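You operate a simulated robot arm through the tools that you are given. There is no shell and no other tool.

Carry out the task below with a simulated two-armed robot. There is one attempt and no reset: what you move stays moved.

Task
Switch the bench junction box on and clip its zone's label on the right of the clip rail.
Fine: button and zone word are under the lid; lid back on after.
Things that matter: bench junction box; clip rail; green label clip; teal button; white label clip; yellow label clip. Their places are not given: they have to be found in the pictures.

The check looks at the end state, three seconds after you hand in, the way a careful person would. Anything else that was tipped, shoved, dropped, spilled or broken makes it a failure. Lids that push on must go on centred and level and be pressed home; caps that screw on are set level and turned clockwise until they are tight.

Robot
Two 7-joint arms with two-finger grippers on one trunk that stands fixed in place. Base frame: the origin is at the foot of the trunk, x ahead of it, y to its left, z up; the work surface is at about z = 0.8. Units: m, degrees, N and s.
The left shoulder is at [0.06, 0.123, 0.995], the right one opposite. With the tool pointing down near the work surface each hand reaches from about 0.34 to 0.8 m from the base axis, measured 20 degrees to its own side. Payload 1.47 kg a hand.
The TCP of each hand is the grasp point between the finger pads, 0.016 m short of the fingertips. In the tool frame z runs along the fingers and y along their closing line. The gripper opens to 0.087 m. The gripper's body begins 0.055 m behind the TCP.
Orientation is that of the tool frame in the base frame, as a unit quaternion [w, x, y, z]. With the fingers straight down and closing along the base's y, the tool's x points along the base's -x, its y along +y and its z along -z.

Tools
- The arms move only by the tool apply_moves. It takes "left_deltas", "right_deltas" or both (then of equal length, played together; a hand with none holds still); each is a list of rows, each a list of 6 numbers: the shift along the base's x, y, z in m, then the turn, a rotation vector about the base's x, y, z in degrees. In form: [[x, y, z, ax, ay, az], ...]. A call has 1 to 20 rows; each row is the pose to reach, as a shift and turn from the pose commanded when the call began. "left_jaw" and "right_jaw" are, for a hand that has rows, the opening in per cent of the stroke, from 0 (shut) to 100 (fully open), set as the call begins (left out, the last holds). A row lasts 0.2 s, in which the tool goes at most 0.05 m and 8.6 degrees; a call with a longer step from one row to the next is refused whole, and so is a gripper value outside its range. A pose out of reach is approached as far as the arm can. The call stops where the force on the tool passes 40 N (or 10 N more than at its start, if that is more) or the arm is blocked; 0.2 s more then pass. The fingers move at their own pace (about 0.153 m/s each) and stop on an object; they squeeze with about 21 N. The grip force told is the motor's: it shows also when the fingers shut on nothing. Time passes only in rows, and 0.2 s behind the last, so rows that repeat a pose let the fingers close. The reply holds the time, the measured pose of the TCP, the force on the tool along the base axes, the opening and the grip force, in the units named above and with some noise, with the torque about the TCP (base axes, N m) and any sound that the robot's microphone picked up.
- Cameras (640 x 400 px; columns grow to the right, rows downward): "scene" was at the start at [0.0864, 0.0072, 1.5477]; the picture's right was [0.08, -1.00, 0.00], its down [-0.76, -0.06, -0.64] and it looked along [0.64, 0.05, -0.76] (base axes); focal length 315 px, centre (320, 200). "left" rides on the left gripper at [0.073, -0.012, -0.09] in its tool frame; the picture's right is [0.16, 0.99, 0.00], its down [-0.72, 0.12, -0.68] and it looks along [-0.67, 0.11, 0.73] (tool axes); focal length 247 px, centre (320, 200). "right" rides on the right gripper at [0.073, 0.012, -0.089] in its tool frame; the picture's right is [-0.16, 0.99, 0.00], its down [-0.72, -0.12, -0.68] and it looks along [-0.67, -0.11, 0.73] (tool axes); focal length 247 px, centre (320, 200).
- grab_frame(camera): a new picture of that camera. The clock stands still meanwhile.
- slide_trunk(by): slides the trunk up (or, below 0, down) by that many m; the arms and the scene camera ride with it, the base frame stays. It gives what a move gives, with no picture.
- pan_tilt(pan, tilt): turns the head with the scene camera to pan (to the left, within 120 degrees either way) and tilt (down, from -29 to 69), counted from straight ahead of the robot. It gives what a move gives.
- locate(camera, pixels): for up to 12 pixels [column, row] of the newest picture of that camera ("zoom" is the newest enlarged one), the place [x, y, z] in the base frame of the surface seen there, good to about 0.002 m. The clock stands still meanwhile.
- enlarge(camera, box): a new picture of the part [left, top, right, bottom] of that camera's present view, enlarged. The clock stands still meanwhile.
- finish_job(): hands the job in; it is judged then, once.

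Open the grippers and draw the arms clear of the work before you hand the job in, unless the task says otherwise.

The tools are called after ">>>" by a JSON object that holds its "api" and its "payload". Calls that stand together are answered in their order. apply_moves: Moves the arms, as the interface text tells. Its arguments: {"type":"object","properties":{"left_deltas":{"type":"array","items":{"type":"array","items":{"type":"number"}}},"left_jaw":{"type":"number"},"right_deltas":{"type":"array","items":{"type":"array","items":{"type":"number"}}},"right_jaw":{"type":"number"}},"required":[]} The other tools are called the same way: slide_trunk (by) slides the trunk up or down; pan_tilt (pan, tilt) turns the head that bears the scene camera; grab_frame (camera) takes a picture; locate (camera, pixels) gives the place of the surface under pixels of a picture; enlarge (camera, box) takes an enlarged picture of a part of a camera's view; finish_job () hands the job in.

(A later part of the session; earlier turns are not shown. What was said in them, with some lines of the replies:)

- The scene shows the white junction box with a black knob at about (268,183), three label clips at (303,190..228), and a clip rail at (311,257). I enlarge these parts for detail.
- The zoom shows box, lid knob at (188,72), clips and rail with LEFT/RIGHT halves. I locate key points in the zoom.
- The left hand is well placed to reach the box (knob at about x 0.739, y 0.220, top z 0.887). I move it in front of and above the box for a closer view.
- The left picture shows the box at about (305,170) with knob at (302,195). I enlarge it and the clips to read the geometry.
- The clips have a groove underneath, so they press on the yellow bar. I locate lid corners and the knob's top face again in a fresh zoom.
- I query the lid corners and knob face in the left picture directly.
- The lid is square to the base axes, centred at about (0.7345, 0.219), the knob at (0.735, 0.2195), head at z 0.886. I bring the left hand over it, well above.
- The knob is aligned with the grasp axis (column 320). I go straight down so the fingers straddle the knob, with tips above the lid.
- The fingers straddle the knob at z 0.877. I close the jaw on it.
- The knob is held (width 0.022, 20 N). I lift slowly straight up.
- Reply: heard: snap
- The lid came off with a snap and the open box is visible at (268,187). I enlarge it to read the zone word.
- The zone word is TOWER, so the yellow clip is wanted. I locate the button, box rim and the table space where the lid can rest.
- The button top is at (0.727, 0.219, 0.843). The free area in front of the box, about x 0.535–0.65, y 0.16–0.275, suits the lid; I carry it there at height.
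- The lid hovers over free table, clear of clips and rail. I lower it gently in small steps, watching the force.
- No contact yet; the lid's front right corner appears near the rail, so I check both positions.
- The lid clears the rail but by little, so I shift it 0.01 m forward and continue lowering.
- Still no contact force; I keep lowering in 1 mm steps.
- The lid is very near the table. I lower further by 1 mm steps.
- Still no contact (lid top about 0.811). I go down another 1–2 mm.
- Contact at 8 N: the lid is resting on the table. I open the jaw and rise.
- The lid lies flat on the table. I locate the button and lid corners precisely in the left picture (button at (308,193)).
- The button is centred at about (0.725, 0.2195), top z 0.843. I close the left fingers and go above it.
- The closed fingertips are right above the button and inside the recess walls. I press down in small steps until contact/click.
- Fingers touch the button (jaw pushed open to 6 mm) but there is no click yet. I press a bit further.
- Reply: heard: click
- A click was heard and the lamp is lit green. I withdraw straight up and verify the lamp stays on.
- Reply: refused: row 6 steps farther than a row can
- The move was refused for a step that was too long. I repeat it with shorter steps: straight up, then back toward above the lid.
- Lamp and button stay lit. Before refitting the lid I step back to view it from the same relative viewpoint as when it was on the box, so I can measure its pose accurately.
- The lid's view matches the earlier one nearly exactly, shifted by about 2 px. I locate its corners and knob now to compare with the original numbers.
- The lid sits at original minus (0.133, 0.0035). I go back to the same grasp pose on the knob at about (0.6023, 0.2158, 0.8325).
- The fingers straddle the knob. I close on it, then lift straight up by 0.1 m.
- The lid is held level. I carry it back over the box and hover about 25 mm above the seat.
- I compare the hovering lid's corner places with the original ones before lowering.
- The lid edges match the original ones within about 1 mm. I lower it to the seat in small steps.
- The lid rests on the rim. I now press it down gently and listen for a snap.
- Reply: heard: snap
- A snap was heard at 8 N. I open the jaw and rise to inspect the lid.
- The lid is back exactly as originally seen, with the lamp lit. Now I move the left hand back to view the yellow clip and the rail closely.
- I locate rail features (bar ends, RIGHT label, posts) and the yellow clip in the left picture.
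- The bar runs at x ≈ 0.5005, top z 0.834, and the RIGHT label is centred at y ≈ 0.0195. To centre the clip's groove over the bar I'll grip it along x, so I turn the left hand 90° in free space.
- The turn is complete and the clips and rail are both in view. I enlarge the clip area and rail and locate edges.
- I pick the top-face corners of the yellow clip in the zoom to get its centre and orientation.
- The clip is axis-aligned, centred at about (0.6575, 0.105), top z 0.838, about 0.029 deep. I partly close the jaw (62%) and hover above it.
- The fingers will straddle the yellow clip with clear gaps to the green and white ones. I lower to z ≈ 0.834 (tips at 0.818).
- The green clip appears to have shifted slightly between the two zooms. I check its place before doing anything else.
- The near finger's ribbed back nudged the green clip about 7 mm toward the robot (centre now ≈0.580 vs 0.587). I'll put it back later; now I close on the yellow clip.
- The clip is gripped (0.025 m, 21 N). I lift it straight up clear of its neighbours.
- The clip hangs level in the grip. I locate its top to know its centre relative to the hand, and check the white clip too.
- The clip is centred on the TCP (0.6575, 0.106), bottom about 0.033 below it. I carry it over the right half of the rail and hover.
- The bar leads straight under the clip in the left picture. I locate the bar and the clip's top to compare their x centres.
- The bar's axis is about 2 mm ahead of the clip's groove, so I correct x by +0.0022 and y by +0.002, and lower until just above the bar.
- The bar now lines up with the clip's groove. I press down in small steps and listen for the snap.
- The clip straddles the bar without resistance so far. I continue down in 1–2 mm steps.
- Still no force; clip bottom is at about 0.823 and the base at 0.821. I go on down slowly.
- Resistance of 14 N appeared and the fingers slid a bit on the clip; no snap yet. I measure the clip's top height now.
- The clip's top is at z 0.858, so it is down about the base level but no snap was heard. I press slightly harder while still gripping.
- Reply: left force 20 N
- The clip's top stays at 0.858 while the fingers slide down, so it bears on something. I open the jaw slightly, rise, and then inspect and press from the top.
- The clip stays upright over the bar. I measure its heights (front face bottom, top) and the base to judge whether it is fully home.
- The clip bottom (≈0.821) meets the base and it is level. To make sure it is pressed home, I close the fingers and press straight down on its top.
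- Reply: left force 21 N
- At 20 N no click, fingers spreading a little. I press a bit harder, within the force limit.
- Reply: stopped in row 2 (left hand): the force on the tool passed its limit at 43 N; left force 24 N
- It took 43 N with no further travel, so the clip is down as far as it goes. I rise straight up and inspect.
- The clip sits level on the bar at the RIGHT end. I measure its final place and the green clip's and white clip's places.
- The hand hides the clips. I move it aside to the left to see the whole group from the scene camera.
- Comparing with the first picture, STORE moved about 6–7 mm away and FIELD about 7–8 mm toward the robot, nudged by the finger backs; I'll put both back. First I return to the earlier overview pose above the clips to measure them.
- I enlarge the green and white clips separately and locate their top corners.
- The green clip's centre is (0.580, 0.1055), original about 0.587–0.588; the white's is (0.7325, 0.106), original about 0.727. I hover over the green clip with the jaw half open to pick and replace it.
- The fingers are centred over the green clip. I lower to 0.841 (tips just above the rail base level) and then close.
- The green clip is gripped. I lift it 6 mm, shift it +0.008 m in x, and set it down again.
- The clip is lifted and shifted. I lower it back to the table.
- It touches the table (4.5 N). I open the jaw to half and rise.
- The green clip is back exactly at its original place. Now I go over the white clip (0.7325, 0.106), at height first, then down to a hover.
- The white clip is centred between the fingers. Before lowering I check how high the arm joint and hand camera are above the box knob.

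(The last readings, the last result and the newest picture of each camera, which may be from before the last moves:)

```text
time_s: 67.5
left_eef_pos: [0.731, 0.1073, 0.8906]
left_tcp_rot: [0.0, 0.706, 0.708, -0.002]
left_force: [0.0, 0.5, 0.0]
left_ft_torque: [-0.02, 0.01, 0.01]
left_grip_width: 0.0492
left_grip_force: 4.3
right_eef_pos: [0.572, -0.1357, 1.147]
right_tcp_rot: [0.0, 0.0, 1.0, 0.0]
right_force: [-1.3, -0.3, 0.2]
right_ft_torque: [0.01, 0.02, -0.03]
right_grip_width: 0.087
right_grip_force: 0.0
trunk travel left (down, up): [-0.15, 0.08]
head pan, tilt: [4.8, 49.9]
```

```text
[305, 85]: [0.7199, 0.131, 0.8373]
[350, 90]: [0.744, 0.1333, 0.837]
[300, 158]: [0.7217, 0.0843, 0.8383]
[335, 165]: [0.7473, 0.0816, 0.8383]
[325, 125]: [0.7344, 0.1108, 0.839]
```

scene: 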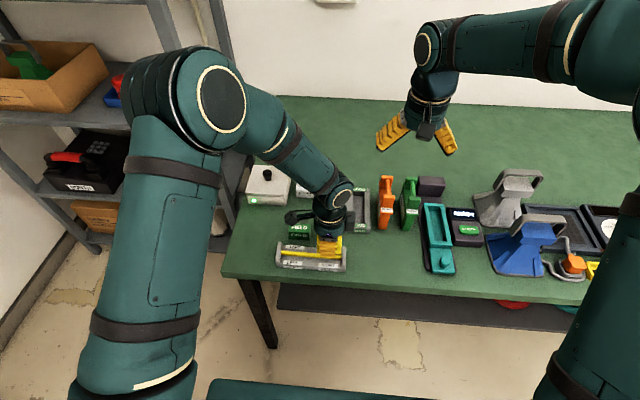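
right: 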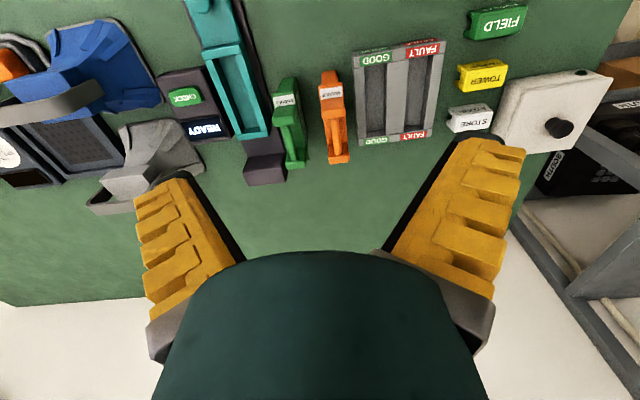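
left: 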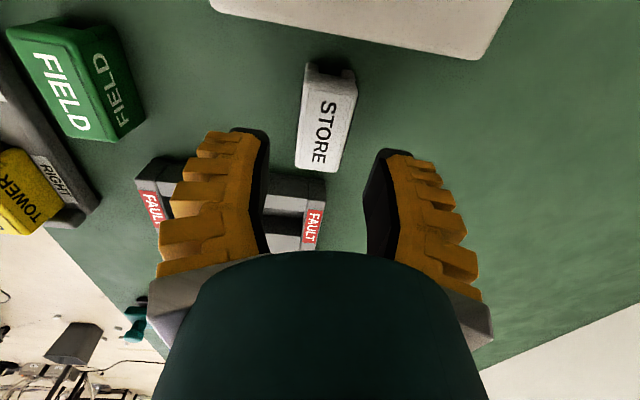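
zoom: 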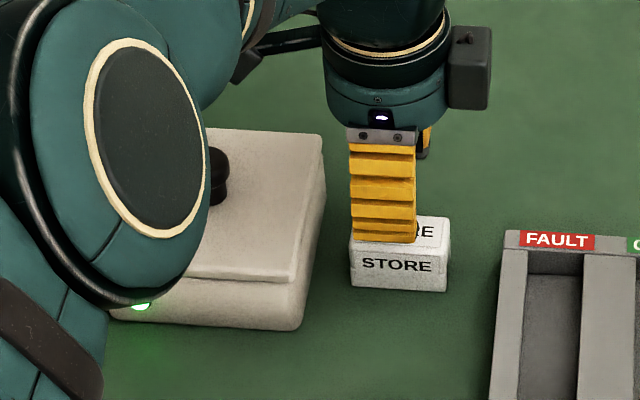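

The elbow is far above and the camera will stay 4 cm above the knob. I lower around the white clip and then close on it.

>>> {"api": "apply_moves", "payload": {"left_deltas": [[0.0005, 0, -0.02, 0, 0, 0], [0.0005, 0, -0.04, 0, 0, 0], [0.0005, 0, -0.05, 0, 0, 0], [0.0005, 0, -0.053, 0, 0, 0], [0.0005, 0, -0.053, 0, 0, 0]]}}

>>> {"api": "apply_moves", "payload": {"left_deltas": [[0, 0, 0, 0, 0, 0], [0, 0, 0, 0, 0, 0], [0, 0, 0, 0, 0, 0]], "left_jaw": 0}}

>>> {"api": "apply_moves", "payload": {"left_deltas": [[0, 0, 0.003, 0, 0, 0], [0, 0, 0.006, 0, 0, 0], [-0.003, 0, 0.006, 0, 0, 0], [-0.006, 0, 0.006, 0, 0, 0], [-0.006, 0, 0.006, 0, 0, 0]]}}

>>> {"api": "enlarge", "payload": {"camera": "scene", "box": [235, 140, 345, 220]}}

```text
time_s: 68.7
left_eef_pos: [0.7328, 0.1076, 0.837]
left_tcp_rot: [0.0, 0.706, 0.708, -0.002]
left_force: [-0.2, 0.7, -0.1]
left_ft_torque: [0.0, 0.01, 0.02]
left_grip_width: 0.0489
left_grip_force: 4.4
right_eef_pos: [0.572, -0.1351, 1.1468]
right_tcp_rot: [0.0, 0.001, 1.0, 0.0]
right_force: [-0.5, 0.3, 0.8]
right_ft_torque: [0.0, 0.02, 0.0]
right_grip_width: 0.0867
right_grip_force: 0.0
trunk travel left (down, up): [-0.15, 0.08]
head pan, tilt: [4.8, 49.9]
```

```text
time_s: 69.5
left_eef_pos: [0.7333, 0.1073, 0.8389]
left_tcp_rot: [0.0, 0.706, 0.708, -0.001]
left_force: [-0.4, 0.9, 5.1]
left_ft_torque: [-0.01, -0.01, 0.0]
left_grip_width: 0.0266
left_grip_force: 21.0
right_eef_pos: [0.5713, -0.1348, 1.1472]
right_tcp_rot: [-0.001, 0.0, 1.0, 0.0]
right_force: [0.1, -0.8, 0.4]
right_ft_torque: [-0.01, 0.03, 0.03]
right_grip_width: 0.0868
right_grip_force: 0.1
trunk travel left (down, up): [-0.15, 0.08]
head pan, tilt: [4.8, 49.9]
```

```text
time_s: 70.7
left_eef_pos: [0.7261, 0.1065, 0.8436]
left_tcp_rot: [0.0, 0.707, 0.707, -0.002]
left_force: [0.4, 0.3, -0.8]
left_ft_torque: [-0.03, 0.01, 0.0]
left_grip_width: 0.0255
left_grip_force: 20.9
right_eef_pos: [0.5718, -0.1352, 1.1467]
right_tcp_rot: [0.0, 0.0, 1.0, 0.0]
right_force: [-0.3, 0.7, 0.3]
right_ft_torque: [-0.01, -0.01, 0.0]
right_grip_width: 0.0868
right_grip_force: 0.1
trunk travel left (down, up): [-0.15, 0.08]
head pan, tilt: [4.8, 49.9]
```

```text
5.00 times, centred on (290, 180) of scene
```

zoom: 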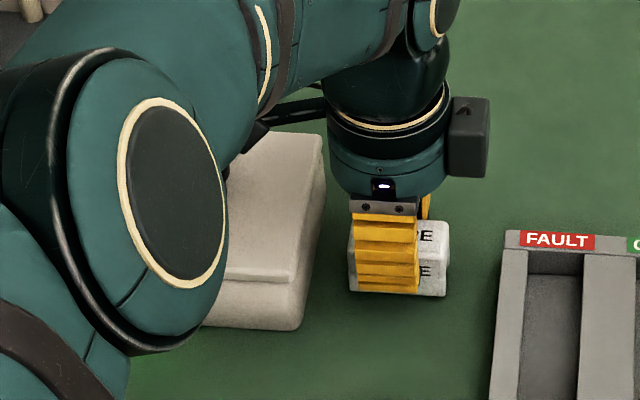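

The white clip is held and shifted back by 6 mm. I lower it onto the table.

>>> {"api": "apply_moves", "payload": {"left_deltas": [[0, 0, -0.003, 0, 0, 0], [0, 0, -0.005, 0, 0, 0], [0, 0, -0.006, 0, 0, 0]]}}

>>> {"api": "apply_moves", "payload": {"left_deltas": [[0, 0, 0, 0, 0, 0], [0, 0, 0, 0, 0, 0], [0, 0, 0, 0, 0, 0]], "left_jaw": 50}}

>>> {"api": "apply_moves", "payload": {"left_deltas": [[0, 0, 0.02, 0, 0, 0], [0, 0, 0.06, 0, 0, 0], [0, 0, 0.1, 0, 0, 0], [0, 0, 0.14, 0, 0, 0], [-0.03, 0.02, 0.17, 0, 0, 0], [-0.06, 0.04, 0.2, 0, 0, 0], [-0.09, 0.07, 0.22, 0, 0, 0], [-0.12, 0.1, 0.23, 0, 0, 0], [-0.15, 0.13, 0.24, 0, 0, 0], [-0.18, 0.16, 0.25, 0, 0, 0], [-0.21, 0.19, 0.26, 0, 0, 0], [-0.23, 0.22, 0.27, 0, 0, 0], [-0.24, 0.25, 0.28, 0, 0, 0], [-0.24, 0.28, 0.29, 0, 0, 0], [-0.24, 0.28, 0.29, 0, 0, 0]]}}

>>> {"api": "grab_frame", "payload": {"camera": "scene"}}

>>> {"api": "enlarge", "payload": {"camera": "scene", "box": [230, 150, 390, 280]}}

>>> {"api": "locate", "payload": {"camera": "zoom", "pixels": [[307, 115], [304, 138], [188, 65], [150, 48], [258, 53], [125, 134], [188, 110], [250, 100], [372, 305], [345, 297], [404, 301], [290, 230]]}}

```text
time_s: 71.5
left_eef_pos: [0.7277, 0.1051, 0.8393]
left_tcp_rot: [0.001, 0.707, 0.707, 0.0]
left_force: [-0.4, 0.7, 5.7]
left_ft_torque: [0.01, 0.02, 0.03]
left_grip_width: 0.0269
left_grip_force: 20.9
right_eef_pos: [0.5706, -0.1351, 1.1468]
right_tcp_rot: [0.0, 0.001, 1.0, 0.0]
right_force: [0.5, 0.4, 0.8]
right_ft_torque: [-0.03, 0.0, -0.03]
right_grip_width: 0.0871
right_grip_force: 0.0
trunk travel left (down, up): [-0.15, 0.08]
head pan, tilt: [4.8, 49.9]
```

```text
time_s: 72.3
left_eef_pos: [0.7261, 0.1067, 0.8376]
left_tcp_rot: [0.001, 0.706, 0.708, -0.001]
left_force: [0.4, -0.8, 0.6]
left_ft_torque: [0.0, -0.03, 0.02]
left_grip_width: 0.049
left_grip_force: 3.7
right_eef_pos: [0.572, -0.1344, 1.1467]
right_tcp_rot: [-0.001, 0.001, 1.0, 0.0]
right_force: [0.4, -0.4, -1.1]
right_ft_torque: [0.0, 0.02, -0.02]
right_grip_width: 0.0869
right_grip_force: 0.0
trunk travel left (down, up): [-0.15, 0.08]
head pan, tilt: [4.8, 49.9]
```

```text
time_s: 75.5
left_eef_pos: [0.4856, 0.3872, 1.1282]
left_tcp_rot: [0.0, 0.707, 0.708, -0.001]
left_force: [1.0, -0.3, -1.0]
left_ft_torque: [0.03, 0.0, 0.0]
left_grip_width: 0.0492
left_grip_force: 3.9
right_eef_pos: [0.5715, -0.1361, 1.147]
right_tcp_rot: [-0.001, 0.0, 1.0, 0.0]
right_force: [1.0, 0.2, 0.2]
right_ft_torque: [0.02, 0.01, 0.02]
right_grip_width: 0.087
right_grip_force: 0.0
trunk travel left (down, up): [-0.15, 0.08]
head pan, tilt: [4.8, 49.9]
```

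```text
taken
```

scene: 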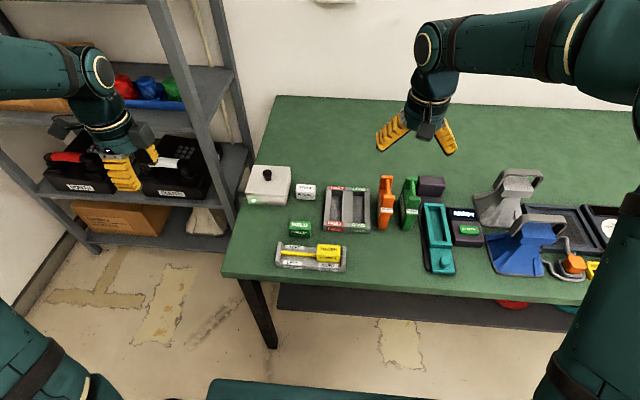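

```text
3.08 times, centred on (310, 215) of scene
```

zoom: 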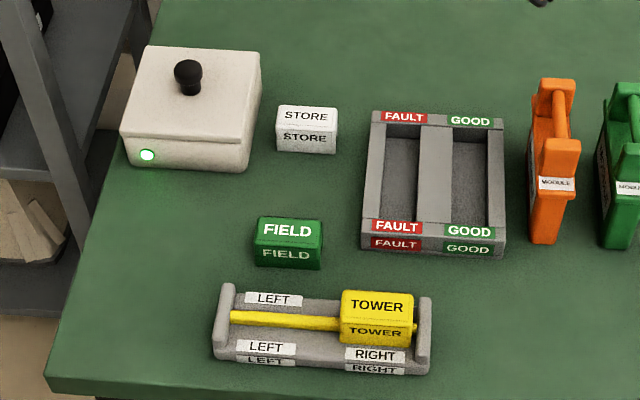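

```text
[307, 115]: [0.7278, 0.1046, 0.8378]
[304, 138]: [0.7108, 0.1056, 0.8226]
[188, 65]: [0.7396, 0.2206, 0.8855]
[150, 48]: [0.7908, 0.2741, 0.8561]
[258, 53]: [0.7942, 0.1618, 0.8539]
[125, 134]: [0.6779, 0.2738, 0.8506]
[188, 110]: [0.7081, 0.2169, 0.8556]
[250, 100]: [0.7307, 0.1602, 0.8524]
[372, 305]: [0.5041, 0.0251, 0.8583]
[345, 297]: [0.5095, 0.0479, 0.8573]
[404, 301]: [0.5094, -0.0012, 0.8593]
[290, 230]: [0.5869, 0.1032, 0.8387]
```

Everything matches the original places: lid seated (top z 0.856), lamp lit, white and green clips back, yellow TOWER clip level on the right of the rail. I open the left gripper fully and take one last close look at the clip.

>>> {"api": "apply_moves", "payload": {"left_deltas": [[0, 0, 0, 0, 0, 0], [0, 0, 0, 0, 0, 0], [0, 0, 0, 0, 0, 0]], "left_jaw": 100}}

>>> {"api": "enlarge", "payload": {"camera": "scene", "box": [285, 225, 355, 280]}}

>>> {"api": "enlarge", "payload": {"camera": "scene", "box": [235, 155, 325, 211]}}

```text
time_s: 76.3
left_eef_pos: [0.4881, 0.3875, 1.1278]
left_tcp_rot: [0.001, 0.706, 0.708, -0.002]
left_force: [1.1, 0.1, -0.9]
left_ft_torque: [0.02, 0.02, -0.03]
left_grip_width: 0.0869
left_grip_force: 0.0
right_eef_pos: [0.5718, -0.1355, 1.1461]
right_tcp_rot: [0.0, 0.0, 1.0, 0.001]
right_force: [-0.3, 0.9, 0.0]
right_ft_torque: [-0.03, 0.01, 0.03]
right_grip_width: 0.0869
right_grip_force: 0.0
trunk travel left (down, up): [-0.15, 0.08]
head pan, tilt: [4.8, 49.9]
```

```text
7.27 times, centred on (320, 252) of scene
```

zoom: 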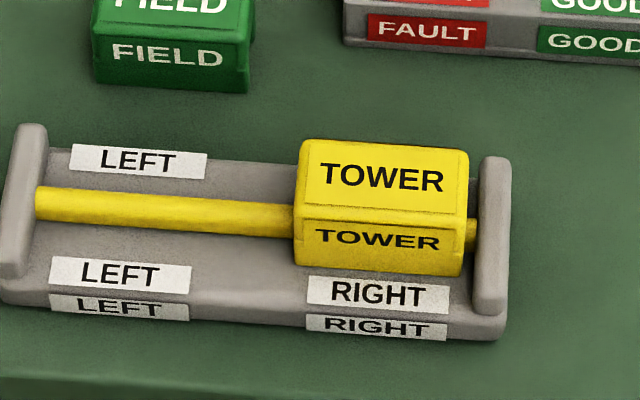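

```text
7.11 times, centred on (280, 183) of scene
```

zoom: 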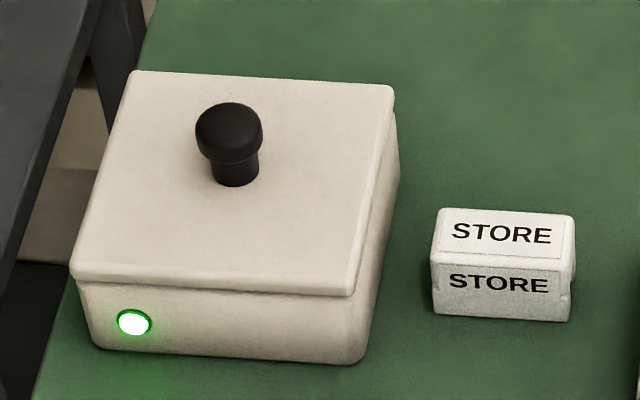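

The lamp is lit, the lid is seated as it was, the TOWER clip sits level on the right half of the bar, and both grippers are open and clear. I hand the job in.

>>> {"api": "finish_job", "payload": {}}

```text
The job is handed in.
```

The junction box is switched on, its lid is back on, and the yellow TOWER clip is on the right of the clip rail. The job is handed in.

- **Box:** I lifted the lid, read the zone word TOWER under it, and pressed the teal button. It clicked, and the green lamp was still lit in the last picture. The lid went back on with a snap, within about a millimetre of where it was.
- **Clip:** The yellow clip sits level over the RIGHT label. I heard no snap when it went on. I pressed it with up to 43 N until its underside met the rail base and it would go no further, so I take it as fully home.
- **Other clips:** While I reached for the yellow clip, the backs of the fingers nudged two others: the green FIELD clip by about 8 mm and the white STORE clip by about 6 mm. I picked both up and put them back; by the pictures they are within about 1 mm of their original places.

Nothing else near the box or rail looked moved in the last pictures. Both grippers are open, and the arms are clear of the bench.
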